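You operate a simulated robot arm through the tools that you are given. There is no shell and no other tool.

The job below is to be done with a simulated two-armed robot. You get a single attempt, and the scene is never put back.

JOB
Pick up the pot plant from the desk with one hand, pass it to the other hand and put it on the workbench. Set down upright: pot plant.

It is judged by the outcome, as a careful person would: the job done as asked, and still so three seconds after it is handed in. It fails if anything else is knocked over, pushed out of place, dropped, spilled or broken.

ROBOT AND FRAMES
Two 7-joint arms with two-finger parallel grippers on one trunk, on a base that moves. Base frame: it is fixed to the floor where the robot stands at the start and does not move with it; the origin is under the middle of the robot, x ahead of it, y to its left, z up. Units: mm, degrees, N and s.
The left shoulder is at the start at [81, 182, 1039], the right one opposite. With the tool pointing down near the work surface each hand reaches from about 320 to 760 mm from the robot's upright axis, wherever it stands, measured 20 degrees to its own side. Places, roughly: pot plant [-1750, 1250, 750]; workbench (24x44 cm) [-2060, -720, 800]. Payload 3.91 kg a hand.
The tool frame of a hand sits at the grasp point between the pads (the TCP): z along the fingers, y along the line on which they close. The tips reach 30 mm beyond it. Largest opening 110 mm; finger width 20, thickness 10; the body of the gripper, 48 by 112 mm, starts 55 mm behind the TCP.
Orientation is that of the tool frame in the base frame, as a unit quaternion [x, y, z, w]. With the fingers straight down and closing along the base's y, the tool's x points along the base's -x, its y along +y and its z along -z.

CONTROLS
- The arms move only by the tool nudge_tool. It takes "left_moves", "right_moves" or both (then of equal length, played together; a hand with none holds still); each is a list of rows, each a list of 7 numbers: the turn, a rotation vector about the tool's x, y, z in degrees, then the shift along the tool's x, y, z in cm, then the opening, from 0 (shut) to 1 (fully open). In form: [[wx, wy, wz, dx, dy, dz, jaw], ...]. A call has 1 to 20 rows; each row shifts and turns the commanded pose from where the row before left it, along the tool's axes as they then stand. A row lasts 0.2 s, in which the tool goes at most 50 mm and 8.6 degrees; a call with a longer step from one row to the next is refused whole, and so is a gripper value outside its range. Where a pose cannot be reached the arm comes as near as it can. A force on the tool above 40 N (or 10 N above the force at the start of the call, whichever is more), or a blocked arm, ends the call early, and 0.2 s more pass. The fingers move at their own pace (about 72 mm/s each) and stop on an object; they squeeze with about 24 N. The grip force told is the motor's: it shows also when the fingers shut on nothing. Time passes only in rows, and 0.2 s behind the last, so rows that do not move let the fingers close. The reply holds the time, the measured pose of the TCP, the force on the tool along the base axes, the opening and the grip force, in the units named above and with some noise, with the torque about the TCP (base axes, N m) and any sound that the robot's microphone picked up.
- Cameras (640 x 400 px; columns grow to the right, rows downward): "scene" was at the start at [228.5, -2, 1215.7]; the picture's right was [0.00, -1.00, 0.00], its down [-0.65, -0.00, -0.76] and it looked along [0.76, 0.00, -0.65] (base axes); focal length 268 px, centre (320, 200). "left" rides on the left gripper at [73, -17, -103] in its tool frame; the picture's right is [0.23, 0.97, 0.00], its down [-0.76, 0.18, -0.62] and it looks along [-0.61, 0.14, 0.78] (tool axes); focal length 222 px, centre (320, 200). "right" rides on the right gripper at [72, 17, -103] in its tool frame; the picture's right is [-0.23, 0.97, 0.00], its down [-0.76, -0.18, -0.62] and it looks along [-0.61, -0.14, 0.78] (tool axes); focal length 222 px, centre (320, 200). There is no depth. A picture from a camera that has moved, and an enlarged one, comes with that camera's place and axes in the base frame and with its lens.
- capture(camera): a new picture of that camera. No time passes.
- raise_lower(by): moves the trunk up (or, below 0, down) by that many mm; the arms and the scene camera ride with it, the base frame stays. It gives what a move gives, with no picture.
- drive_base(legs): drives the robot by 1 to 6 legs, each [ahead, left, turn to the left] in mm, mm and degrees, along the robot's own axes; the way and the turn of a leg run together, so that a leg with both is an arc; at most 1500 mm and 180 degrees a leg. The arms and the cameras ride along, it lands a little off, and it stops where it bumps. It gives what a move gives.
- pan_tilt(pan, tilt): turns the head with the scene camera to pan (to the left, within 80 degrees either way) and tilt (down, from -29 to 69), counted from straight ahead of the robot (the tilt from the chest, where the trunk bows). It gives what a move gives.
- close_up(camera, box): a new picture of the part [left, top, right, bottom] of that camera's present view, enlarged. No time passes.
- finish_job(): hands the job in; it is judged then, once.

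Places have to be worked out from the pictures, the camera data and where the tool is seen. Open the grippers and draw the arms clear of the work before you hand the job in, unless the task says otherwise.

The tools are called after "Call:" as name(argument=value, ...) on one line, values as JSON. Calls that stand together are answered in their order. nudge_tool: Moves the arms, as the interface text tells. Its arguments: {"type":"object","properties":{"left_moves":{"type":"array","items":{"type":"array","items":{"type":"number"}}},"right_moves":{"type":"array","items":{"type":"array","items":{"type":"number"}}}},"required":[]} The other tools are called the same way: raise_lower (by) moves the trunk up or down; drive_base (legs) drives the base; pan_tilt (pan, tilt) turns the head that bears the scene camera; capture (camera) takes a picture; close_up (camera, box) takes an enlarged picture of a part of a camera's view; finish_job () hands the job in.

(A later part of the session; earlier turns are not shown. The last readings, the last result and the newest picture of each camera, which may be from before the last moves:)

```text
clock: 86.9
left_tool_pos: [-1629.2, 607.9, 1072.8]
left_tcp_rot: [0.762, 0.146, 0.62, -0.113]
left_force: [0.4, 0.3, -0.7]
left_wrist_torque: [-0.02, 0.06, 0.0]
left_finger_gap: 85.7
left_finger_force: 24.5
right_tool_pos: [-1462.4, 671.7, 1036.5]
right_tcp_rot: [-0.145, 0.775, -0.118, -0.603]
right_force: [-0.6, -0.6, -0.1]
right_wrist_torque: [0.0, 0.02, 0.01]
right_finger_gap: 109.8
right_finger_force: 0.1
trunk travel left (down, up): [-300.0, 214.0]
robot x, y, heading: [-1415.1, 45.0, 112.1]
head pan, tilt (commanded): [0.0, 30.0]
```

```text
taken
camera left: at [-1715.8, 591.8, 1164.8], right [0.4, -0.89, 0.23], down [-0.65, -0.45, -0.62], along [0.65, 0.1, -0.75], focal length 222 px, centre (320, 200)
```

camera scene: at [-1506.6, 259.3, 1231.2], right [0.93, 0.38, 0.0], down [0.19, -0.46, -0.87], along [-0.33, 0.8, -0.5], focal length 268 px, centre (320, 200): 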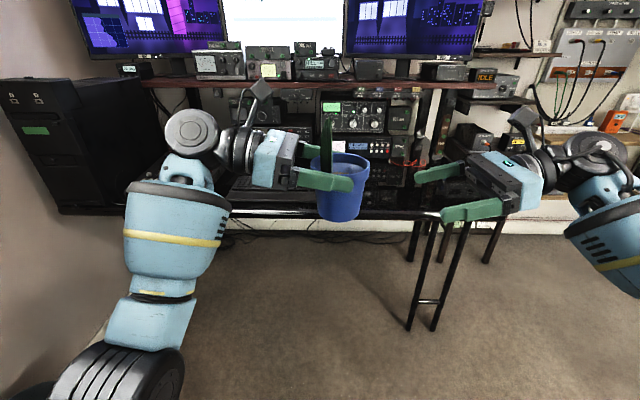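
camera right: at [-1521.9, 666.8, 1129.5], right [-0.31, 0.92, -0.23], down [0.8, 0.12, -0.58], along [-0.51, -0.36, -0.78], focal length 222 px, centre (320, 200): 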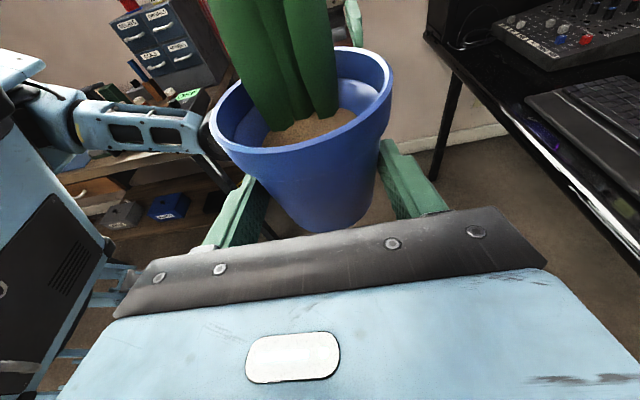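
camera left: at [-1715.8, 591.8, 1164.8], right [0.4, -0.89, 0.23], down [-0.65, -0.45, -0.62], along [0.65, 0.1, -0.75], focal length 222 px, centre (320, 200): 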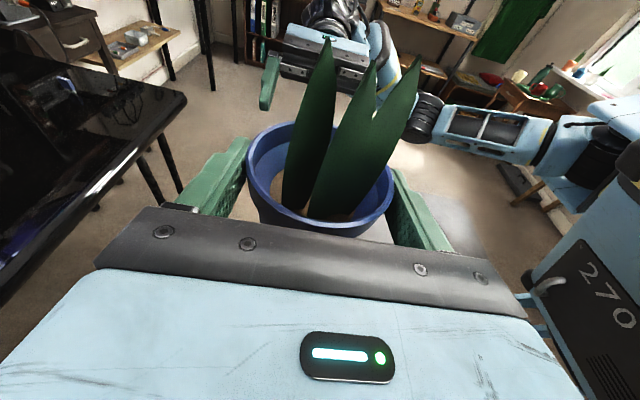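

The pot now hangs in the left hand only, steady. I move the left hand 190 mm to the left (and 40 mm ahead) and draw the right hand 200 mm back toward the robot.

Call:
nudge_tool(left_moves=[[0, 0, 0, -0.78, -0.8, -3.72, 0], [0, 0, 0, -0.78, -0.8, -3.72, 0], [0, 0, 0, -0.78, -0.8, -3.72, 0], [0, 0, 0, -0.78, -0.8, -3.72, 0], [0, 0, 0, -0.78, -0.8, -3.72, 0], [0, 0, 0, 0, 0, 0, 0]], right_moves=[[0, 0, 0, 0, -4, 0, 1], [0, 0, 0, 0, -4, 0, 1], [0, 0, 0, 0, -4, 0, 1], [0, 0, 0, 0, -4, 0, 1], [0, 0, 0, 0, -4, 0, 1], [0, 0, 0, 0, 0, 0, 1]])

Call:
capture(camera="scene")

```text
clock: 88.3
left_tool_pos: [-1820.5, 576.2, 1074.3]
left_tcp_rot: [0.762, 0.147, 0.621, -0.114]
left_force: [0.1, 0.4, 0.1]
left_wrist_torque: [-0.01, 0.08, 0.03]
left_finger_gap: 86.0
left_finger_force: 23.6
right_tool_pos: [-1388.7, 487.3, 1035.8]
right_tcp_rot: [-0.146, 0.775, -0.119, -0.604]
right_force: [-0.3, 0.7, -0.5]
right_wrist_torque: [0.0, 0.0, -0.01]
right_finger_gap: 109.8
right_finger_force: 0.0
trunk travel left (down, up): [-300.0, 214.0]
robot x, y, heading: [-1416.0, 42.3, 112.0]
head pan, tilt (commanded): [0.0, 30.0]
```

```text
taken
camera scene: at [-1506.1, 259.9, 1231.1], right [0.93, 0.38, 0.0], down [0.19, -0.46, -0.87], along [-0.33, 0.8, -0.5], focal length 268 px, centre (320, 200)
```

scene: 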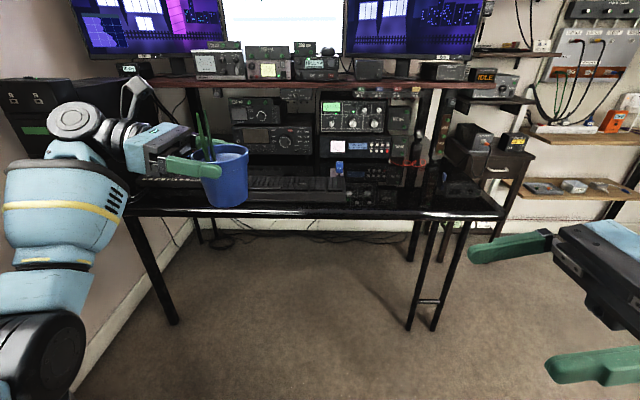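

Both moves worked. Now I turn the left hand with the pot back about the vertical to point ahead, first half.

Call:
nudge_tool(left_moves=[[8.12, 0, -1.69, 0, 0, 0, 0], [8.12, 0, -1.69, 0, 0, 0, 0], [8.12, 0, -1.69, 0, 0, 0, 0], [8.12, 0, -1.69, 0, 0, 0, 0], [8.12, 0, -1.69, 0, 0, 0, 0], [8.12, 0, -1.69, 0, 0, 0, 0], [0, 0, 0, 0, 0, 0, 0]])

Call:
nudge_tool(left_moves=[[8.12, 0, -1.69, 0, 0, 0, 0], [8.12, 0, -1.69, 0, 0, 0, 0], [8.12, 0, -1.69, 0, 0, 0, 0], [8.12, 0, -1.69, 0, 0, 0, 0], [8.12, 0, -1.69, 0, 0, 0, 0], [0, 0, 0, 0, 0, 0, 0]])

Call:
capture(camera="scene")

Call:
capture(camera="left")

```text
clock: 89.9
left_tool_pos: [-1819.3, 575.8, 1074.2]
left_tcp_rot: [0.631, 0.455, 0.512, -0.364]
left_force: [-0.5, 0.4, 0.3]
left_wrist_torque: [-0.04, -0.01, -0.02]
left_finger_gap: 85.9
left_finger_force: 24.1
right_tool_pos: [-1388.3, 487.2, 1037.2]
right_tcp_rot: [-0.146, 0.775, -0.118, -0.603]
right_force: [-0.3, -0.1, -0.8]
right_wrist_torque: [-0.01, 0.02, 0.0]
right_finger_gap: 110.1
right_finger_force: 0.1
trunk travel left (down, up): [-300.0, 214.0]
robot x, y, heading: [-1410.4, 41.1, 112.1]
head pan, tilt (commanded): [0.0, 30.0]
```

```text
clock: 91.3
left_tool_pos: [-1833.7, 571.2, 1072.6]
left_tcp_rot: [0.429, 0.649, 0.334, -0.532]
left_force: [0.5, 0.1, 0.0]
left_wrist_torque: [-0.02, -0.01, 0.02]
left_finger_gap: 85.8
left_finger_force: 24.5
right_tool_pos: [-1389.1, 486.9, 1036.2]
right_tcp_rot: [-0.146, 0.775, -0.119, -0.604]
right_force: [-0.2, 0.7, 0.7]
right_wrist_torque: [-0.03, -0.01, 0.0]
right_finger_gap: 110.1
right_finger_force: 0.0
trunk travel left (down, up): [-300.0, 214.0]
robot x, y, heading: [-1417.1, 44.5, 112.2]
head pan, tilt (commanded): [0.0, 30.0]
```

```text
taken
camera scene: at [-1506.3, 259.3, 1231.2], right [0.93, 0.38, 0.0], down [0.19, -0.46, -0.87], along [-0.33, 0.8, -0.5], focal length 268 px, centre (320, 200)
```

scene: 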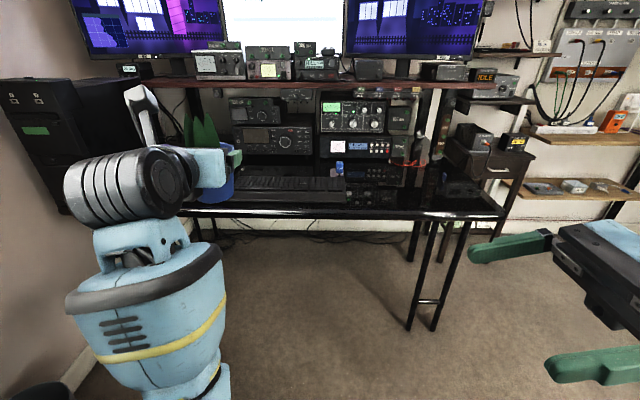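

```text
taken
camera left: at [-1812.1, 487.3, 1164.7], right [0.87, 0.44, 0.2], down [0.46, -0.64, -0.62], along [-0.15, 0.63, -0.76], focal length 222 px, centre (320, 200)
```

left: 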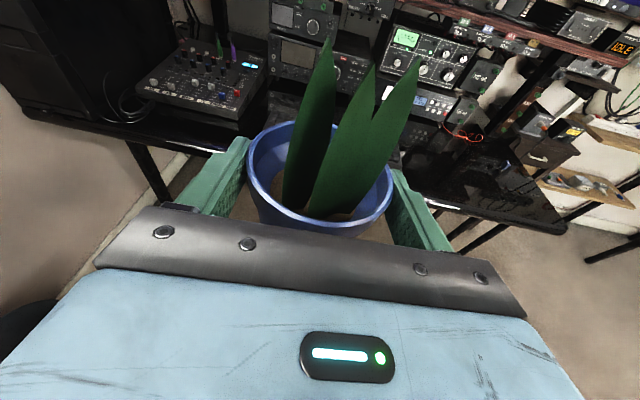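

At straight-ahead the left arm is slightly off its target (near a limit), so I'll later yaw it a bit right for placing. For now I move the base 500 mm to the right (away from the bench) and turn left to look at the workbench.

Call:
nudge_tool(left_moves=[[-8.12, 0, 1.69, 0, 0, 0, 0], [-8.12, 0, 1.69, 0, 0, 0, 0], [-8.12, 0, 1.69, 0, 0, 0, 0], [0, 0, 0, 0, 0, 0, 0]])

Call:
drive_base(legs=[[0, -500, 0], [0, 0, 85]])

Call:
pan_tilt(pan=15, tilt=30)

Call:
capture(camera="scene")

Call:
capture(camera="left")

```text
clock: 92.3
left_tool_pos: [-1829.7, 573.5, 1068.8]
left_tcp_rot: [0.562, 0.544, 0.443, -0.438]
left_force: [0.8, 0.4, 0.1]
left_wrist_torque: [-0.05, 0.03, -0.02]
left_finger_gap: 85.9
left_finger_force: 23.8
right_tool_pos: [-1387.5, 486.7, 1037.5]
right_tcp_rot: [-0.146, 0.775, -0.119, -0.603]
right_force: [-0.9, -0.2, -0.2]
right_wrist_torque: [0.02, -0.01, 0.0]
right_finger_gap: 109.8
right_finger_force: 0.1
trunk travel left (down, up): [-300.0, 214.0]
robot x, y, heading: [-1415.8, 47.3, 111.9]
head pan, tilt (commanded): [0.0, 30.0]
```

```text
clock: 100.9
left_tool_pos: [-1514.4, -139.7, 1071.7]
left_tcp_rot: [0.044, 0.779, 0.028, -0.625]
left_force: [0.4, 0.0, -0.6]
left_wrist_torque: [-0.02, -0.07, -0.01]
left_finger_gap: 85.9
left_finger_force: 24.0
right_tool_pos: [-1392.0, 295.0, 1036.2]
right_tcp_rot: [0.632, -0.471, 0.496, 0.363]
right_force: [0.2, -0.6, 0.3]
right_wrist_torque: [0.03, 0.01, -0.03]
right_finger_gap: 109.7
right_finger_force: 0.0
trunk travel left (down, up): [-300.0, 214.0]
robot x, y, heading: [-952.7, 230.6, -162.7]
head pan, tilt (commanded): [0.0, 30.0]
```

```text
clock: 101.7
left_tool_pos: [-1513.5, -140.2, 1071.8]
left_tcp_rot: [0.043, 0.78, 0.026, -0.624]
left_force: [0.1, 0.1, -0.3]
left_wrist_torque: [-0.01, -0.06, 0.03]
left_finger_gap: 85.8
left_finger_force: 24.0
right_tool_pos: [-1392.9, 294.4, 1036.2]
right_tcp_rot: [0.632, -0.471, 0.496, 0.364]
right_force: [0.4, -0.5, -0.2]
right_wrist_torque: [0.04, 0.0, 0.02]
right_finger_gap: 110.0
right_finger_force: 0.2
trunk travel left (down, up): [-300.0, 214.0]
robot x, y, heading: [-955.2, 233.4, -162.4]
head pan, tilt (commanded): [15.0, 30.0]
```

```text
taken
camera scene: at [-1169.2, 137.1, 1231.2], right [-0.54, 0.84, 0.0], down [0.42, 0.27, -0.87], along [-0.73, -0.46, -0.5], focal length 268 px, centre (320, 200)
```

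scene: 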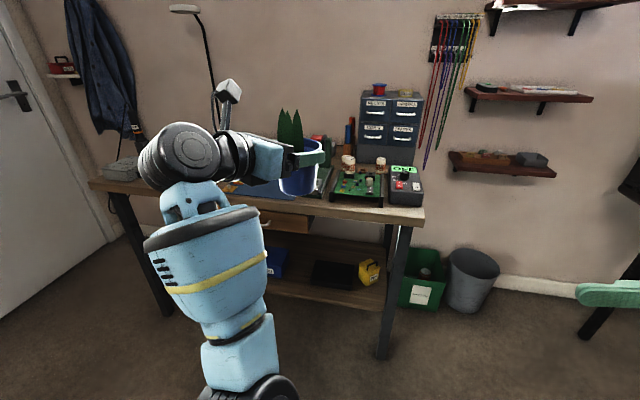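

```text
taken
camera left: at [-1431.1, -164.2, 1164.7], right [0.05, 0.98, 0.21], down [0.79, 0.09, -0.61], along [-0.61, 0.19, -0.77], focal length 222 px, centre (320, 200)
```

left: 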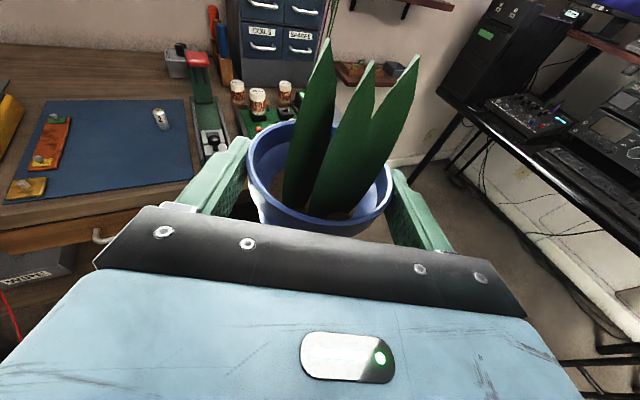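

The bench runs ahead-left (rotated ~21° like the desk), with a blue mat, drawers and small items on it; my left arm blocks the view. I turn the base 40° further left to see the bench between the arms.

Call:
drive_base(legs=[[0, 0, 40]])

Call:
pan_tilt(pan=-18, tilt=30)

Call:
capture(camera="scene")

Call:
close_up(camera="scene", box=[150, 80, 470, 280])

```text
clock: 103.9
left_tool_pos: [-1143.5, -413.9, 1071.8]
left_tcp_rot: [-0.226, 0.747, -0.189, -0.596]
left_force: [-0.3, 0.2, 0.7]
left_wrist_torque: [0.02, -0.05, 0.0]
left_finger_gap: 85.9
left_finger_force: 24.3
right_tool_pos: [-1329.7, -3.1, 1036.2]
right_tcp_rot: [0.755, -0.226, 0.59, 0.172]
right_force: [0.2, -0.7, -0.4]
right_wrist_torque: [0.0, 0.0, -0.04]
right_finger_gap: 110.3
right_finger_force: 0.1
trunk travel left (down, up): [-300.0, 214.0]
robot x, y, heading: [-947.6, 229.7, -122.5]
head pan, tilt (commanded): [15.0, 30.0]
```

```text
clock: 104.9
left_tool_pos: [-1142.3, -414.6, 1071.6]
left_tcp_rot: [-0.226, 0.747, -0.19, -0.595]
left_force: [-0.1, 0.0, -0.5]
left_wrist_torque: [0.01, -0.03, -0.02]
left_finger_gap: 85.8
left_finger_force: 24.0
right_tool_pos: [-1330.8, -3.0, 1035.8]
right_tcp_rot: [0.756, -0.226, 0.591, 0.171]
right_force: [0.4, -0.5, 0.0]
right_wrist_torque: [-0.02, 0.03, 0.0]
right_finger_gap: 109.8
right_finger_force: 0.1
trunk travel left (down, up): [-300.0, 214.0]
robot x, y, heading: [-952.1, 230.2, -122.7]
head pan, tilt (commanded): [-18.0, 30.0]
```

```text
taken
camera scene: at [-1102.1, 49.0, 1231.2], right [-0.64, 0.77, 0.0], down [0.39, 0.32, -0.87], along [-0.67, -0.55, -0.5], focal length 268 px, centre (320, 200)
```

scene: 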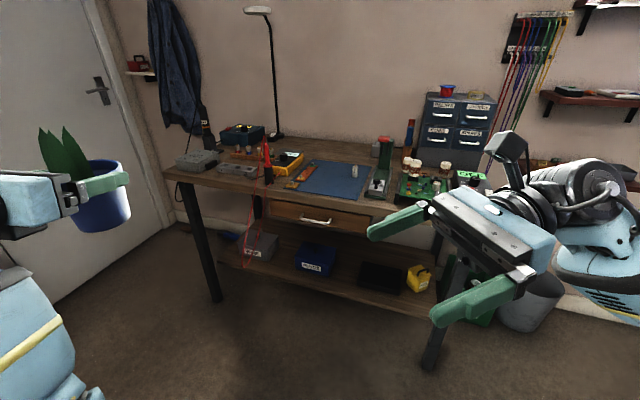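

```text
2.00 times, centred on (310, 180) of scene
camera zoom: at [-1102.1, 49.0, 1231.2], right [-0.64, 0.77, 0.0], down [0.39, 0.32, -0.87], along [-0.67, -0.55, -0.5], focal length 535 px, centre (340, 240)
```

zoom: 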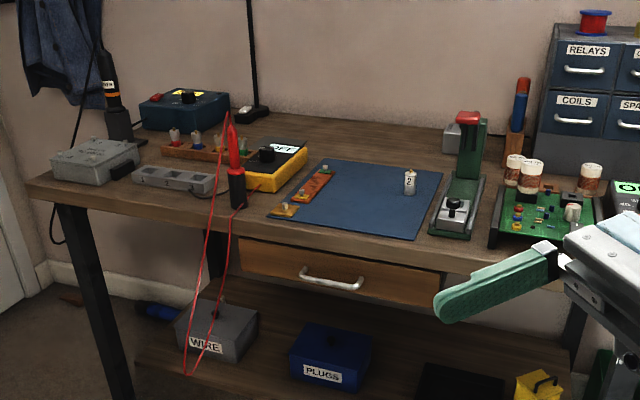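

The bench top is now visible: bare wood lies behind the blue mat (about 24x44 cm around (-2060,-700)), between the yellow meter and the gray block; that is where I'd set the pot. Reaching over needs the forearm above the bench, so I raise the trunk fully and test lowering the left hand here in free space.

Call:
raise_lower(by=205)

Call:
nudge_tool(left_moves=[[0, 0, 0, -4.4, 0, 0.95, 0], [0, 0, 0, -4.4, 0, 0.95, 0], [0, 0, 0, -4.4, 0, 0.95, 0], [0, 0, 0, -4.4, 0, 0.95, 0], [0, 0, 0, 0, 0, 0, 0]])

Call:
pan_tilt(pan=5, tilt=40)

Call:
capture(camera="scene")

```text
clock: 107.1
left_tool_pos: [-1123.2, -428.8, 1284.3]
left_tcp_rot: [-0.235, 0.741, -0.209, -0.593]
left_force: [0.1, -1.0, -4.9]
left_wrist_torque: [0.05, -0.01, -0.01]
left_finger_gap: 85.4
left_finger_force: 24.2
right_tool_pos: [-1331.0, -4.2, 1241.2]
right_tcp_rot: [0.755, -0.228, 0.591, 0.172]
right_force: [0.0, 0.2, 0.5]
right_wrist_torque: [0.0, -0.01, 0.03]
right_finger_gap: 110.0
right_finger_force: 0.0
trunk travel left (down, up): [-505.0, 9.0]
robot x, y, heading: [-950.9, 230.1, -122.3]
head pan, tilt (commanded): [-18.0, 30.0]
```

```text
clock: 108.5
left_tool_pos: [-1100.1, -448.6, 1107.1]
left_tcp_rot: [-0.229, 0.748, -0.235, -0.577]
left_force: [-0.9, 0.4, -4.0]
left_wrist_torque: [0.06, -0.05, 0.03]
left_finger_gap: 85.5
left_finger_force: 23.5
right_tool_pos: [-1330.5, -3.5, 1241.1]
right_tcp_rot: [0.755, -0.227, 0.591, 0.173]
right_force: [0.6, 0.4, 0.4]
right_wrist_torque: [-0.06, 0.0, 0.04]
right_finger_gap: 109.8
right_finger_force: 0.1
trunk travel left (down, up): [-505.0, 9.0]
robot x, y, heading: [-957.1, 230.2, -122.8]
head pan, tilt (commanded): [-18.0, 30.0]
stopped in row 5 (left hand): the arm was blocked; the commanded pose is now the measured one
```

```text
clock: 109.4
left_tool_pos: [-1098.6, -447.8, 1109.3]
left_tcp_rot: [-0.229, 0.748, -0.236, -0.576]
left_force: [0.3, -0.7, -5.0]
left_wrist_torque: [0.04, -0.03, 0.0]
left_finger_gap: 85.3
left_finger_force: 24.5
right_tool_pos: [-1330.6, -2.5, 1241.8]
right_tcp_rot: [0.755, -0.226, 0.591, 0.172]
right_force: [-0.9, -0.3, 0.4]
right_wrist_torque: [0.01, 0.01, 0.01]
right_finger_gap: 110.0
right_finger_force: 0.0
trunk travel left (down, up): [-505.0, 9.0]
robot x, y, heading: [-951.9, 232.4, -122.8]
head pan, tilt (commanded): [5.0, 40.0]
```

```text
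taken
camera scene: at [-1005.8, 134.3, 1445.7], right [-0.89, 0.46, 0.0], down [0.3, 0.57, -0.77], along [-0.36, -0.68, -0.64], focal length 268 px, centre (320, 200)
```

scene: 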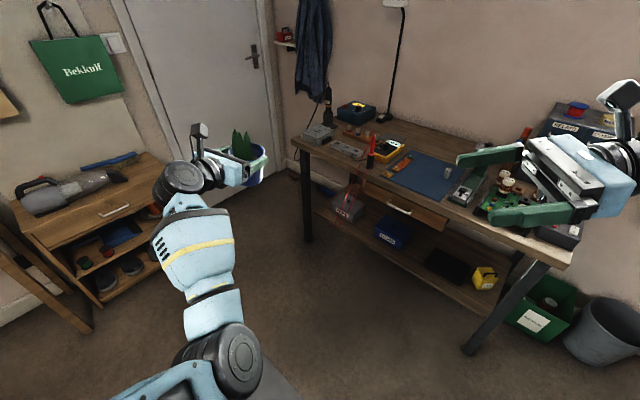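

Raising the trunk pulled the shoulders back and the left arm hit a limit (pot now tilted ~5° in roll). This arm posture also has a low elbow, unsuitable for reaching over the bench. I go back: raise the hand again, then lower the trunk to its starting height.

Call:
nudge_tool(left_moves=[[0, 0, 0, 4.0, -0.37, -0.92, 0], [0, 0, 0, 4.0, -0.37, -0.92, 0], [0, 0, 0, 4.0, -0.37, -0.92, 0], [0, 0, 0, 4.0, -0.37, -0.92, 0], [0, 0, 0, 0, 0, 0, 0]])

Call:
raise_lower(by=-205)

Call:
pan_tilt(pan=0, tilt=35)

Call:
capture(camera="scene")

```text
clock: 110.6
left_tool_pos: [-1095.8, -453.0, 1271.4]
left_tcp_rot: [-0.233, 0.748, -0.238, -0.575]
left_force: [0.2, 0.1, -3.0]
left_wrist_torque: [0.1, -0.05, -0.02]
left_finger_gap: 85.8
left_finger_force: 23.6
right_tool_pos: [-1329.5, -3.1, 1241.1]
right_tcp_rot: [0.755, -0.227, 0.59, 0.172]
right_force: [1.0, 0.5, -0.4]
right_wrist_torque: [-0.02, 0.02, 0.0]
right_finger_gap: 110.1
right_finger_force: 0.0
trunk travel left (down, up): [-505.0, 9.0]
robot x, y, heading: [-952.8, 228.4, -122.5]
head pan, tilt (commanded): [5.0, 40.0]
```

```text
clock: 112.8
left_tool_pos: [-1093.2, -452.6, 1063.8]
left_tcp_rot: [-0.232, 0.749, -0.241, -0.572]
left_force: [-0.1, 0.0, -4.2]
left_wrist_torque: [0.03, -0.03, 0.02]
left_finger_gap: 85.4
left_finger_force: 23.9
right_tool_pos: [-1329.8, -2.5, 1036.8]
right_tcp_rot: [0.755, -0.227, 0.59, 0.173]
right_force: [-0.2, -0.1, -0.1]
right_wrist_torque: [0.0, 0.01, -0.01]
right_finger_gap: 110.1
right_finger_force: 0.1
trunk travel left (down, up): [-300.0, 214.0]
robot x, y, heading: [-951.3, 230.8, -122.8]
head pan, tilt (commanded): [5.0, 40.0]
```

```text
clock: 113.5
left_tool_pos: [-1092.0, -453.4, 1066.4]
left_tcp_rot: [-0.234, 0.748, -0.243, -0.571]
left_force: [0.2, -0.7, -4.3]
left_wrist_torque: [0.04, -0.01, 0.05]
left_finger_gap: 85.7
left_finger_force: 24.3
right_tool_pos: [-1330.9, -2.7, 1037.7]
right_tcp_rot: [0.756, -0.226, 0.59, 0.171]
right_force: [-0.2, -0.4, 0.3]
right_wrist_torque: [0.0, -0.07, 0.04]
right_finger_gap: 109.7
right_finger_force: 0.1
trunk travel left (down, up): [-300.0, 214.0]
robot x, y, heading: [-953.8, 227.7, -122.6]
head pan, tilt (commanded): [0.0, 35.0]
```

```text
taken
camera scene: at [-1079.6, 32.3, 1223.4], right [-0.84, 0.54, 0.0], down [0.31, 0.48, -0.82], along [-0.44, -0.69, -0.57], focal length 268 px, centre (320, 200)
```

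scene: 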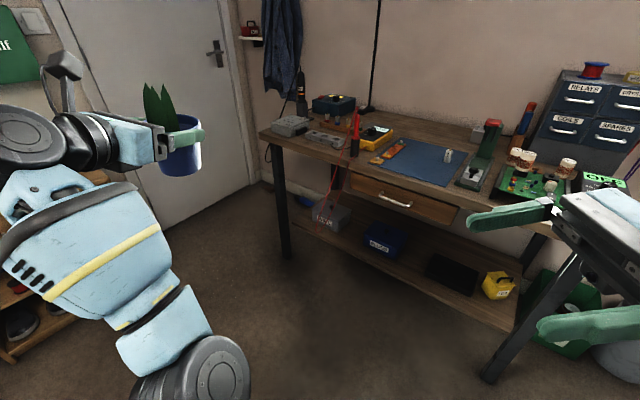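

Back at the starting trunk height. I yaw the left hand to the right (where it tracks exactly) and take out the ~5.7° roll so the pot is upright again.

Call:
nudge_tool(left_moves=[[-8.13, 0.81, 1.92, 0, 0, 0, 0], [-8.13, 0.81, 1.92, 0, 0, 0, 0], [-8.13, 0.81, 1.92, 0, 0, 0, 0], [-8.13, 0.81, 1.92, 0, 0, 0, 0], [-8.13, 0.81, 1.92, 0, 0, 0, 0], [0, 0, -5.7, 0, 0, 0, 0], [0, 0, 0, 0, 0, 0, 0]])

Call:
capture(camera="scene")

```text
clock: 115.0
left_tool_pos: [-1100.1, -448.0, 1068.0]
left_tcp_rot: [0.017, 0.78, 0.017, -0.626]
left_force: [0.3, 0.1, -4.6]
left_wrist_torque: [-0.02, -0.05, 0.0]
left_finger_gap: 85.4
left_finger_force: 23.9
right_tool_pos: [-1331.2, -1.7, 1036.1]
right_tcp_rot: [0.756, -0.227, 0.59, 0.172]
right_force: [-0.3, 1.4, 0.0]
right_wrist_torque: [-0.01, -0.02, 0.02]
right_finger_gap: 110.1
right_finger_force: 0.1
trunk travel left (down, up): [-300.0, 214.0]
robot x, y, heading: [-948.6, 227.6, -122.4]
head pan, tilt (commanded): [0.0, 35.0]
```

```text
taken
camera scene: at [-1079.6, 32.1, 1223.4], right [-0.84, 0.54, 0.0], down [0.31, 0.48, -0.82], along [-0.44, -0.69, -0.57], focal length 268 px, centre (320, 200)
```

scene: 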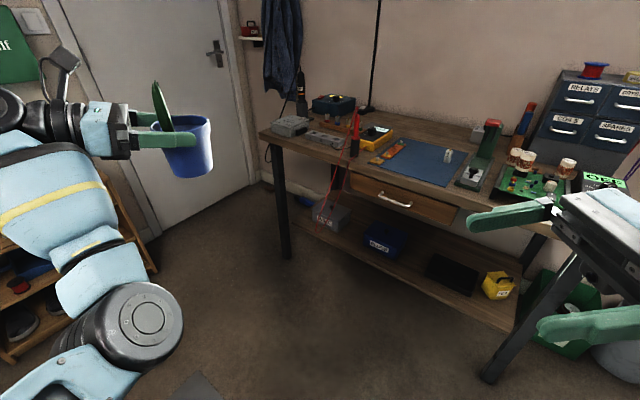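

The pot is upright again (roll ≈0.3°). Since this left-arm posture can't reach over the bench, I'll pass the pot back to the right hand briefly, re-posture the left arm, and pass it over again. First the left hand goes back to the hand-over spot in front.

Call:
nudge_tool(left_moves=[[-7.57, -0.04, 1.68, 0, 0, 0, 0], [-7.57, -0.04, 1.68, 0, 0, 0, 0], [-7.57, -0.04, 1.68, 0, 0, 0, 0], [-7.57, -0.04, 1.68, 0, 0, 0, 0], [0, 0, 0, 0.9, 0.82, 4.05, 0], [0, 0, 0, 0.9, 0.82, 4.05, 0], [0, 0, 0, 0.9, 0.82, 4.05, 0], [0, 0, 0, 0.9, 0.82, 4.05, 0], [0, 0, 0, 0.9, 0.82, 4.05, 0], [0, 0, 0, 0.9, 0.82, 4.05, 0], [0, 0, 0, 0, 0, 0, 0]])

Call:
capture(camera="scene")

Call:
capture(camera="left")

```text
clock: 117.5
left_tool_pos: [-1279.3, -268.4, 1067.5]
left_tcp_rot: [0.225, 0.747, 0.183, -0.599]
left_force: [0.7, 0.5, -3.6]
left_wrist_torque: [-0.07, -0.04, -0.03]
left_finger_gap: 85.7
left_finger_force: 24.3
right_tool_pos: [-1330.4, -3.0, 1036.6]
right_tcp_rot: [0.756, -0.226, 0.59, 0.172]
right_force: [0.3, -1.0, -0.1]
right_wrist_torque: [0.0, -0.01, -0.02]
right_finger_gap: 110.0
right_finger_force: 0.1
trunk travel left (down, up): [-300.0, 214.0]
robot x, y, heading: [-952.6, 234.0, -122.6]
head pan, tilt (commanded): [0.0, 35.0]
```

```text
taken
camera scene: at [-1079.4, 32.1, 1223.4], right [-0.84, 0.54, 0.0], down [0.31, 0.48, -0.82], along [-0.44, -0.69, -0.57], focal length 268 px, centre (320, 200)
```

scene: 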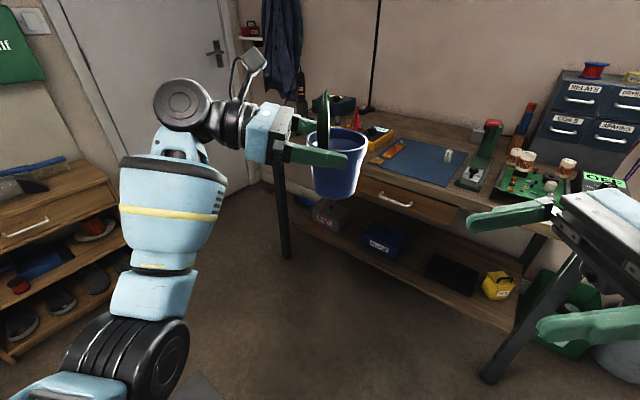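

```text
taken
camera left: at [-1219.6, -329.9, 1159.5], right [0.5, 0.84, 0.23], down [0.74, -0.28, -0.61], along [-0.45, 0.47, -0.76], focal length 222 px, centre (320, 200)
```

left: 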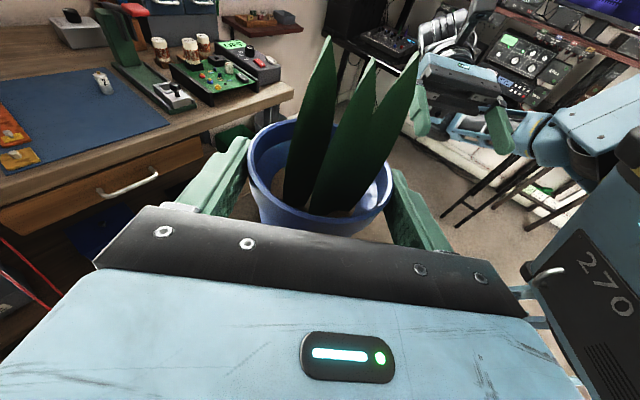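

The pot is at the hand-over spot (axis ≈ (-1290, -261), base z≈991). I bring the right hand forward 195 mm in line with it, still ~150 mm away to the side and 10 mm lower.

Call:
nudge_tool(right_moves=[[0, 0, 0, -0.24, 4.87, 0.06, 1], [0, 0, 0, -0.24, 4.87, 0.06, 1], [0, 0, 0, -0.24, 4.87, 0.06, 1], [0, 0, 0, -0.24, 4.87, 0.06, 1], [0, 0, 0, 0, 0, 0, 1]])

Call:
capture(camera="right")

Call:
capture(camera="scene")

```text
clock: 118.7
left_tool_pos: [-1280.6, -267.3, 1067.7]
left_tcp_rot: [0.225, 0.748, 0.182, -0.598]
left_force: [0.1, 0.2, -3.6]
left_wrist_torque: [-0.03, -0.02, 0.04]
left_finger_gap: 85.3
left_finger_force: 23.6
right_tool_pos: [-1439.0, -167.2, 1025.3]
right_tcp_rot: [0.755, -0.227, 0.59, 0.173]
right_force: [0.3, 0.2, 0.8]
right_wrist_torque: [-0.03, 0.01, 0.0]
right_finger_gap: 109.8
right_finger_force: 0.0
trunk travel left (down, up): [-300.0, 214.0]
robot x, y, heading: [-953.3, 229.8, -122.7]
head pan, tilt (commanded): [0.0, 35.0]
```

```text
taken
camera right: at [-1515.4, -135.9, 1120.2], right [-0.58, -0.78, -0.23], down [-0.56, 0.58, -0.59], along [0.59, -0.21, -0.78], focal length 222 px, centre (320, 200)
```

right: 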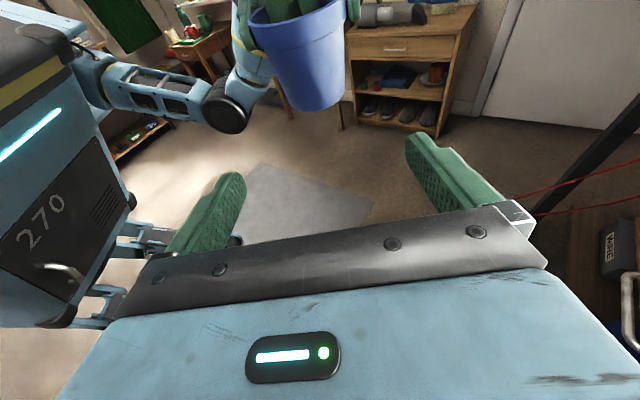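

```text
taken
camera scene: at [-1079.7, 32.9, 1223.5], right [-0.84, 0.54, 0.0], down [0.31, 0.48, -0.82], along [-0.44, -0.69, -0.57], focal length 268 px, centre (320, 200)
```

scene: 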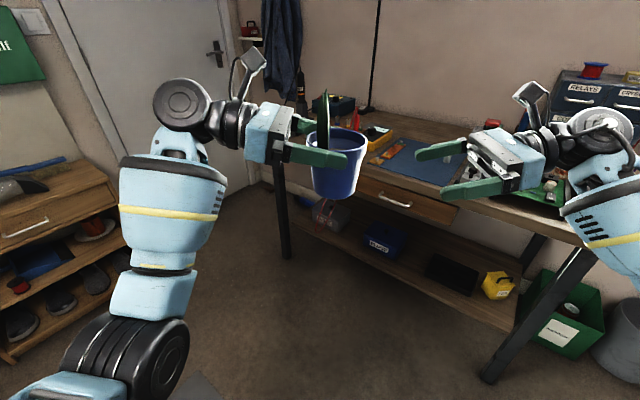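

The wrist view agrees with the computed pot position (≈175 mm ahead, within 3 mm laterally). I advance the right hand 110 mm toward the lower part of the pot.

Call:
nudge_tool(right_moves=[[0, 0, 0, 0.89, -0.09, 3.56, 1], [0, 0, 0, 0.89, -0.09, 3.56, 1], [0, 0, 0, 0.89, -0.09, 3.56, 1], [0, 0, 0, 0, 0, 0, 1]])

Call:
close_up(camera="right", box=[170, 60, 470, 260])

Call:
close_up(camera="scene", box=[230, 70, 490, 240])

```text
clock: 119.7
left_tool_pos: [-1282.1, -268.9, 1066.9]
left_tcp_rot: [0.226, 0.747, 0.183, -0.598]
left_force: [-0.9, 1.0, -4.3]
left_wrist_torque: [-0.04, -0.02, -0.02]
left_finger_gap: 85.6
left_finger_force: 24.4
right_tool_pos: [-1343.3, -224.9, 1025.1]
right_tcp_rot: [0.755, -0.227, 0.591, 0.173]
right_force: [-0.1, 0.5, 0.8]
right_wrist_torque: [-0.02, -0.02, -0.01]
right_finger_gap: 110.0
right_finger_force: 0.1
trunk travel left (down, up): [-300.0, 214.0]
robot x, y, heading: [-951.7, 229.9, -122.5]
head pan, tilt (commanded): [0.0, 35.0]
```

```text
2.00 times, centred on (320, 160) of right
camera zoom: at [-1421.0, -193.4, 1119.8], right [-0.58, -0.78, -0.23], down [-0.56, 0.58, -0.59], along [0.59, -0.21, -0.78], focal length 444 px, centre (320, 280)
```

zoom: 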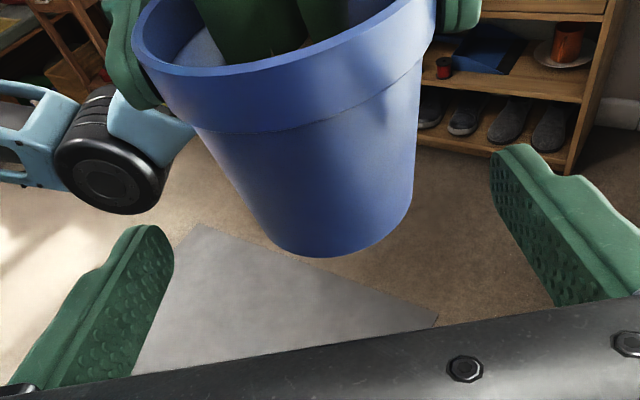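

```text
2.35 times, centred on (360, 155) of scene
camera zoom: at [-1080.1, 32.7, 1223.5], right [-0.84, 0.54, 0.0], down [0.31, 0.48, -0.82], along [-0.44, -0.69, -0.57], focal length 630 px, centre (226, 306)
```

zoom: 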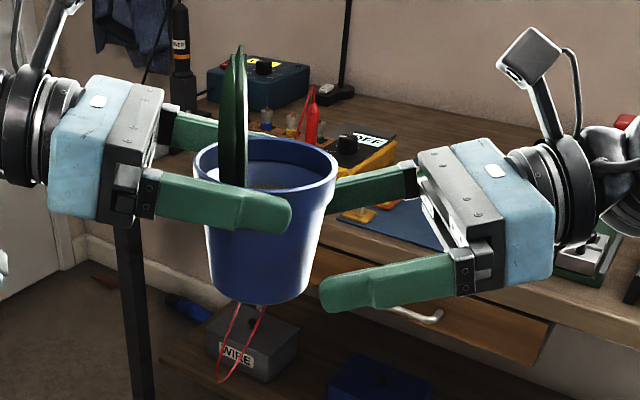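

Alignment is good (pot centred, 63 mm ahead, right fingers at lower third). I advance the last 43 mm and close the right fingers.

Call:
nudge_tool(right_moves=[[0, 0, 0, 0.52, 0.1, 2.09, 1], [0, 0, 0, 0.52, 0, 2.09, 1], [0, 0, 0, 0, 0, 0, 1], [0, 0, 0, 0, 0, 0, 0.75], [0, 0, 0, 0, 0, 0, 0.6], [0, 0, 0, 0, 0, 0, 0.3], [0, 0, 0, 0, 0, 0, 0], [0, 0, 0, 0, 0, 0, 0], [0, 0, 0, 0, 0, 0, 0]])

Call:
close_up(camera="right", box=[170, 60, 470, 260])

Call:
close_up(camera="scene", box=[230, 70, 490, 240])

```text
clock: 121.7
left_tool_pos: [-1280.5, -268.5, 1068.0]
left_tcp_rot: [0.226, 0.746, 0.184, -0.599]
left_force: [5.2, 9.4, -4.2]
left_wrist_torque: [0.21, -0.22, -0.44]
left_finger_gap: 85.6
left_finger_force: 23.9
right_tool_pos: [-1307.5, -249.4, 1025.8]
right_tcp_rot: [0.755, -0.228, 0.59, 0.173]
right_force: [-5.5, -9.7, 1.0]
right_wrist_torque: [0.15, -0.08, 0.11]
right_finger_gap: 72.2
right_finger_force: 24.1
trunk travel left (down, up): [-300.0, 214.0]
robot x, y, heading: [-952.8, 229.8, -122.4]
head pan, tilt (commanded): [0.0, 35.0]
```

```text
2.00 times, centred on (320, 160) of right
camera zoom: at [-1386.0, -218.0, 1120.2], right [-0.58, -0.78, -0.23], down [-0.56, 0.58, -0.59], along [0.59, -0.21, -0.78], focal length 444 px, centre (320, 280)
```

zoom: 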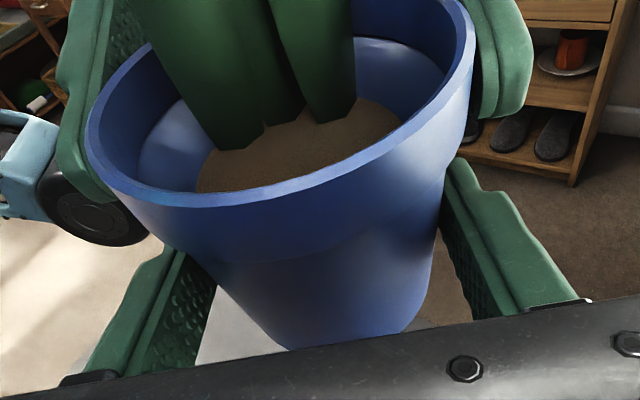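

```text
2.35 times, centred on (360, 155) of scene
camera zoom: at [-1079.8, 32.4, 1223.5], right [-0.84, 0.54, 0.0], down [0.31, 0.48, -0.82], along [-0.44, -0.69, -0.57], focal length 630 px, centre (226, 306)
```

zoom: 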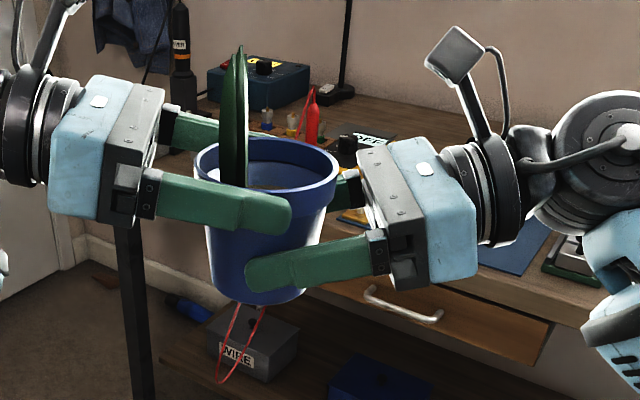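

Both hands hold the pot (right gap 72 mm, 24 N) with ~11 N of cross force. I relax that by shifting the right hand 1 mm, then open the left fingers slowly.

Call:
nudge_tool(right_moves=[[0, 0, 0, 0, 0.1, 0, 0], [0, 0, 0, 0, 0, 0, 0]])

```text
clock: 122.2
left_tool_pos: [-1281.4, -267.8, 1068.1]
left_tcp_rot: [0.226, 0.746, 0.184, -0.599]
left_force: [3.7, 7.3, -4.8]
left_wrist_torque: [0.13, -0.04, -0.51]
left_finger_gap: 85.8
left_finger_force: 23.6
right_tool_pos: [-1307.3, -249.0, 1026.1]
right_tcp_rot: [0.756, -0.226, 0.59, 0.172]
right_force: [-5.4, -8.3, 0.4]
right_wrist_torque: [0.14, -0.19, 0.21]
right_finger_gap: 72.2
right_finger_force: 23.9
trunk travel left (down, up): [-300.0, 214.0]
robot x, y, heading: [-954.6, 229.1, -122.4]
head pan, tilt (commanded): [0.0, 35.0]
```

The cross force dropped a little; it's harmless. I now open the left fingers slowly.

Call:
nudge_tool(left_moves=[[0, 0, 0, 0, 0, 0, 0.8], [0, 0, 0, 0, 0, 0, 0.84], [0, 0, 0, 0, 0, 0, 0.9], [0, 0, 0, 0, 0, 0, 1], [0, 0, 0, 0, 0, 0, 1]], right_moves=[[0, 0, 0, 0, 0, 0, 0], [0, 0, 0, 0, 0, 0, 0], [0, 0, 0, 0, 0, 0, 0], [0, 0, 0, 0, 0, 0, 0], [0, 0, 0, 0, 0, 0, 0]])

Call:
close_up(camera="scene", box=[230, 70, 490, 240])

Call:
capture(camera="left")

```text
clock: 123.5
left_tool_pos: [-1280.4, -269.4, 1066.6]
left_tcp_rot: [0.225, 0.747, 0.183, -0.598]
left_force: [-0.6, 0.0, 0.7]
left_wrist_torque: [-0.02, 0.0, -0.01]
left_finger_gap: 110.2
left_finger_force: 0.1
right_tool_pos: [-1307.9, -249.4, 1024.7]
right_tcp_rot: [0.755, -0.226, 0.591, 0.171]
right_force: [0.0, 0.2, -0.3]
right_wrist_torque: [0.04, 0.05, -0.02]
right_finger_gap: 72.2
right_finger_force: 24.0
trunk travel left (down, up): [-300.0, 214.0]
robot x, y, heading: [-954.5, 231.2, -122.5]
head pan, tilt (commanded): [0.0, 35.0]
```

```text
2.35 times, centred on (360, 155) of scene
camera zoom: at [-1079.8, 32.4, 1223.5], right [-0.84, 0.54, 0.0], down [0.31, 0.48, -0.82], along [-0.44, -0.69, -0.57], focal length 630 px, centre (226, 306)
```

zoom: 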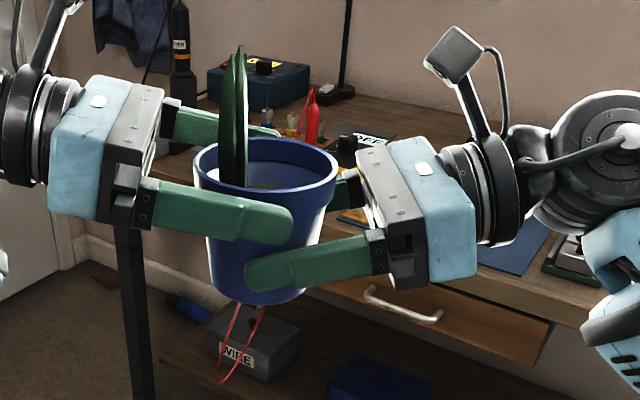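

```text
taken
camera left: at [-1219.7, -329.8, 1159.8], right [0.5, 0.84, 0.23], down [0.74, -0.28, -0.61], along [-0.44, 0.47, -0.76], focal length 222 px, centre (320, 200)
```

left: 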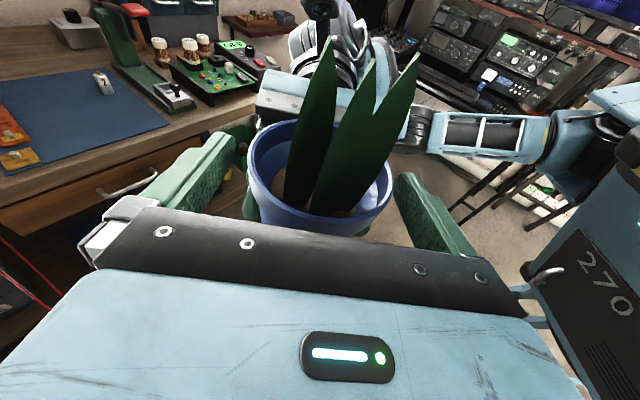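

The right hand holds the pot alone again. I withdraw the left hand straight back 200 mm.

Call:
nudge_tool(left_moves=[[0, 0, 0, -0.5, 0, -2.2, 1], [0, 0, 0, -0.8, 0, -3.6, 1], [0, 0, 0, -0.8, 0, -3.6, 1], [0, 0, 0, -0.8, -1, -3.6, 1], [0, 0, 0, -0.8, -1, -3.6, 1], [0, 0, 0, -0.8, -1, -3.6, 1], [0, 0, 0, 0, 0, 0, 1]])

Call:
capture(camera="scene")

```text
clock: 125.0
left_tool_pos: [-1126.4, -407.6, 1068.6]
left_tcp_rot: [0.225, 0.747, 0.183, -0.599]
left_force: [0.0, -0.4, 0.1]
left_wrist_torque: [0.01, 0.0, -0.02]
left_finger_gap: 109.9
left_finger_force: 0.1
right_tool_pos: [-1308.4, -249.4, 1025.5]
right_tcp_rot: [0.755, -0.227, 0.591, 0.173]
right_force: [-0.4, 0.1, 0.0]
right_wrist_torque: [0.02, 0.05, -0.01]
right_finger_gap: 72.1
right_finger_force: 24.1
trunk travel left (down, up): [-300.0, 214.0]
robot x, y, heading: [-951.1, 231.5, -122.8]
head pan, tilt (commanded): [0.0, 35.0]
```

```text
taken
camera scene: at [-1080.0, 32.6, 1223.5], right [-0.84, 0.54, 0.0], down [0.31, 0.48, -0.82], along [-0.44, -0.69, -0.57], focal length 268 px, centre (320, 200)
```

scene: 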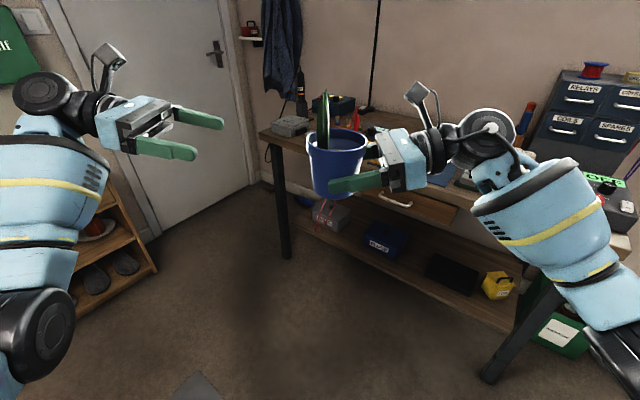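

I reverse the left hand's earlier posture change: yaw left back to straight ahead, then roll 180° the opposite way.

Call:
nudge_tool(left_moves=[[8.11, 0, -1.8, 0, 0, 0, 1], [8.11, 0, -1.8, 0, 0, 0, 1], [8.11, 0, -1.8, 0, 0, 0, 1], [8.11, 0, -1.8, 0, 0, 0, 1], [8.11, 0, -1.8, 0, 0, 0, 1], [8.11, 0, -1.8, 0, 0, 0, 1], [8.11, 0, -1.8, 0, 0, 0, 1], [8.11, 0, -1.8, 0, 0, 0, 1], [8.11, 0, -1.8, 0, 0, 0, 1], [8.11, 0, -1.8, 0, 0, 0, 1], [8.11, 0, -1.8, 0, 0, 0, 1]])

Call:
nudge_tool(left_moves=[[0, 0, 8.57, 0, 0, 0, 1], [0, 0, 8.57, 0, 0, 0, 1], [0, 0, 8.57, 0, 0, 0, 1], [0, 0, 8.57, 0, 0, 0, 1], [0, 0, 8.57, 0, 0, 0, 1], [0, 0, 8.57, 0, 0, 0, 1], [0, 0, 8.57, 0, 0, 0, 1], [0, 0, 8.57, 0, 0, 0, 1], [0, 0, 8.57, 0, 0, 0, 1], [0, 0, 8.57, 0, 0, 0, 1], [0, 0, 8.57, 0, 0, 0, 1]])

Call:
nudge_tool(left_moves=[[0, 0, 8.57, 0, 0, 0, 1], [0, 0, 8.57, 0, 0, 0, 1], [0, 0, 8.57, 0, 0, 0, 1], [0, 0, 8.57, 0, 0, 0, 1], [0, 0, 8.57, 0, 0, 0, 1], [0, 0, 8.57, 0, 0, 0, 1], [0, 0, 8.57, 0, 0, 0, 1], [0, 0, 8.57, 0, 0, 0, 1], [0, 0, 8.57, 0, 0, 0, 1], [0, 0, 8.57, 0, 0, 0, 1], [0, 0, 0, 0, 0, 0, 1]])

Call:
capture(camera="scene")

```text
clock: 127.5
left_tool_pos: [-1125.1, -406.6, 1069.0]
left_tcp_rot: [-0.377, 0.684, -0.302, -0.547]
left_force: [-0.2, -0.5, -1.3]
left_wrist_torque: [-0.04, 0.01, -0.01]
left_finger_gap: 110.1
left_finger_force: 0.1
right_tool_pos: [-1308.4, -247.7, 1026.1]
right_tcp_rot: [0.755, -0.226, 0.59, 0.172]
right_force: [1.3, -0.2, -0.9]
right_wrist_torque: [0.05, 0.11, 0.0]
right_finger_gap: 72.1
right_finger_force: 24.1
trunk travel left (down, up): [-300.0, 214.0]
robot x, y, heading: [-957.3, 230.0, -122.6]
head pan, tilt (commanded): [0.0, 35.0]
```

```text
clock: 129.8
left_tool_pos: [-1119.5, -411.1, 1070.5]
left_tcp_rot: [0.244, 0.74, -0.609, -0.145]
left_force: [0.2, -0.5, -0.7]
left_wrist_torque: [0.0, -0.03, 0.0]
left_finger_gap: 110.1
left_finger_force: 0.1
right_tool_pos: [-1308.0, -249.0, 1025.7]
right_tcp_rot: [0.755, -0.227, 0.591, 0.172]
right_force: [0.1, 0.4, 0.7]
right_wrist_torque: [0.03, 0.05, 0.02]
right_finger_gap: 72.1
right_finger_force: 24.0
trunk travel left (down, up): [-300.0, 214.0]
robot x, y, heading: [-955.4, 228.0, -122.7]
head pan, tilt (commanded): [0.0, 35.0]
```

```text
clock: 132.2
left_tool_pos: [-1124.6, -408.5, 1067.6]
left_tcp_rot: [0.685, 0.375, -0.547, 0.301]
left_force: [0.5, -0.3, 0.5]
left_wrist_torque: [0.01, -0.01, 0.0]
left_finger_gap: 109.9
left_finger_force: 0.1
right_tool_pos: [-1308.3, -249.6, 1025.3]
right_tcp_rot: [0.755, -0.226, 0.591, 0.172]
right_force: [0.4, 1.2, -0.8]
right_wrist_torque: [0.01, 0.03, 0.0]
right_finger_gap: 72.1
right_finger_force: 23.8
trunk travel left (down, up): [-300.0, 214.0]
robot x, y, heading: [-953.2, 233.4, -122.6]
head pan, tilt (commanded): [0.0, 35.0]
```

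```text
taken
camera scene: at [-1079.9, 32.5, 1223.5], right [-0.84, 0.54, 0.0], down [0.31, 0.48, -0.82], along [-0.44, -0.69, -0.57], focal length 268 px, centre (320, 200)
```

scene: 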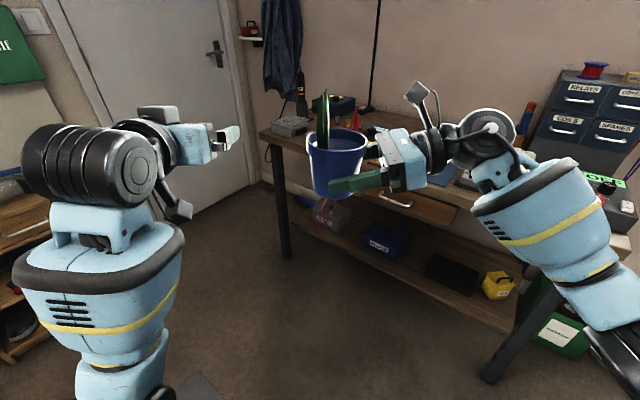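

The left hand now has the camera below, tracking exactly. I pitch it down to ~35° and look at where its forearm goes.

Call:
nudge_tool(left_moves=[[0, 7.47, 0, 0, 0, 0, 1], [0, 7.47, 0, 0, 0, 0, 1], [0, 7.47, 0, 0, 0, 0, 1], [0, 0, 0, 0, 0, 0, 1]])

Call:
pan_tilt(pan=25, tilt=45)

Call:
capture(camera="scene")

```text
clock: 133.2
left_tool_pos: [-1125.4, -409.0, 1067.4]
left_tcp_rot: [0.778, 0.427, -0.403, 0.222]
left_force: [-0.1, -0.2, 0.0]
left_wrist_torque: [0.02, 0.0, -0.01]
left_finger_gap: 110.2
left_finger_force: 0.1
right_tool_pos: [-1307.8, -249.5, 1025.1]
right_tcp_rot: [0.756, -0.227, 0.589, 0.172]
right_force: [-0.6, -0.6, 0.5]
right_wrist_torque: [0.06, 0.09, -0.01]
right_finger_gap: 72.0
right_finger_force: 24.1
trunk travel left (down, up): [-300.0, 214.0]
robot x, y, heading: [-953.2, 230.5, -122.7]
head pan, tilt (commanded): [0.0, 35.0]
```

```text
clock: 134.1
left_tool_pos: [-1126.0, -408.1, 1068.4]
left_tcp_rot: [0.778, 0.428, -0.404, 0.222]
left_force: [0.1, 0.1, -0.2]
left_wrist_torque: [0.02, -0.03, -0.01]
left_finger_gap: 110.1
left_finger_force: 0.0
right_tool_pos: [-1308.2, -249.1, 1025.6]
right_tcp_rot: [0.755, -0.226, 0.591, 0.172]
right_force: [0.0, -0.2, 0.0]
right_wrist_torque: [0.06, 0.05, 0.02]
right_finger_gap: 71.9
right_finger_force: 23.6
trunk travel left (down, up): [-300.0, 214.0]
robot x, y, heading: [-951.4, 233.5, -122.6]
head pan, tilt (commanded): [25.0, 45.0]
```

```text
taken
camera scene: at [-1043.2, 26.0, 1208.7], right [-0.99, 0.13, 0.0], down [0.09, 0.7, -0.71], along [-0.09, -0.7, -0.71], focal length 268 px, centre (320, 200)
```

scene: 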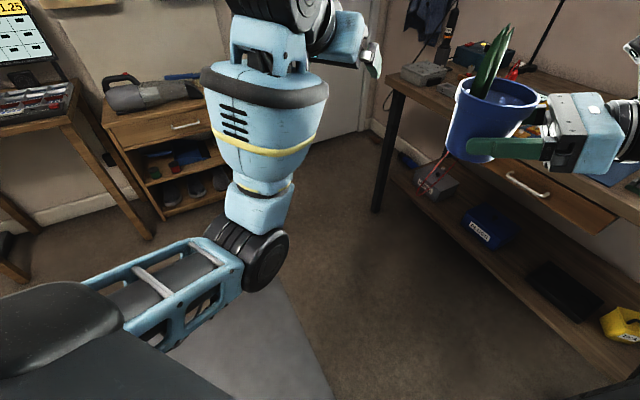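

The left arm's upper arm and elbow are visible; with the arm stretched over the bench at this trunk height the elbow will stay above bench level. I now yaw the left hand right toward the pot, 42° first.

Call:
nudge_tool(left_moves=[[6.88, 0, 4.85, 0, 0, 0, 1], [6.88, 0, 4.85, 0, 0, 0, 1], [6.88, 0, 4.85, 0, 0, 0, 1], [6.88, 0, 4.85, 0, 0, 0, 1], [6.88, 0, 4.85, 0, 0, 0, 1], [0, 0, 0, 0, 0, 0, 1]])

Call:
pan_tilt(pan=5, tilt=38)

Call:
capture(camera="scene")

```text
clock: 135.5
left_tool_pos: [-1126.6, -407.8, 1067.7]
left_tcp_rot: [0.88, 0.12, -0.456, 0.062]
left_force: [-0.6, -0.7, 0.0]
left_wrist_torque: [-0.04, 0.02, 0.0]
left_finger_gap: 110.1
left_finger_force: 0.0
right_tool_pos: [-1309.0, -249.3, 1025.3]
right_tcp_rot: [0.755, -0.226, 0.591, 0.172]
right_force: [0.8, 0.1, 0.5]
right_wrist_torque: [0.04, 0.03, -0.04]
right_finger_gap: 72.1
right_finger_force: 24.1
trunk travel left (down, up): [-300.0, 214.0]
robot x, y, heading: [-951.6, 232.9, -122.5]
head pan, tilt (commanded): [25.0, 45.0]
```

```text
clock: 136.4
left_tool_pos: [-1127.0, -407.5, 1068.7]
left_tcp_rot: [0.879, 0.12, -0.456, 0.063]
left_force: [-0.1, -0.6, 0.4]
left_wrist_torque: [-0.02, 0.0, -0.03]
left_finger_gap: 110.3
left_finger_force: 0.0
right_tool_pos: [-1307.2, -250.7, 1025.9]
right_tcp_rot: [0.756, -0.227, 0.59, 0.172]
right_force: [-0.1, 0.2, -0.2]
right_wrist_torque: [0.02, 0.07, 0.01]
right_finger_gap: 72.2
right_finger_force: 24.7
trunk travel left (down, up): [-300.0, 214.0]
robot x, y, heading: [-952.0, 230.5, -122.8]
head pan, tilt (commanded): [5.0, 38.0]
```

```text
taken
camera scene: at [-1072.2, 30.1, 1218.9], right [-0.89, 0.46, 0.0], down [0.28, 0.55, -0.79], along [-0.36, -0.7, -0.62], focal length 268 px, centre (320, 200)
```

scene: 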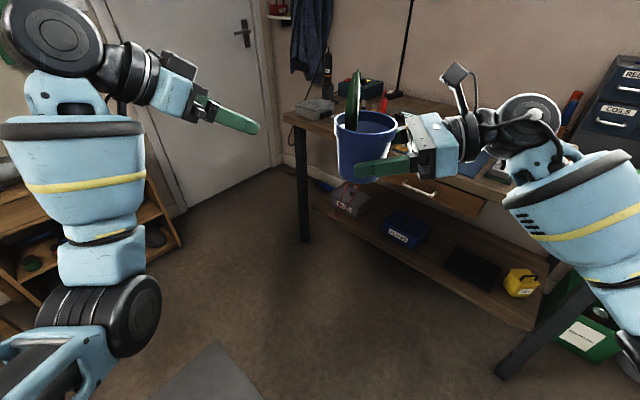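

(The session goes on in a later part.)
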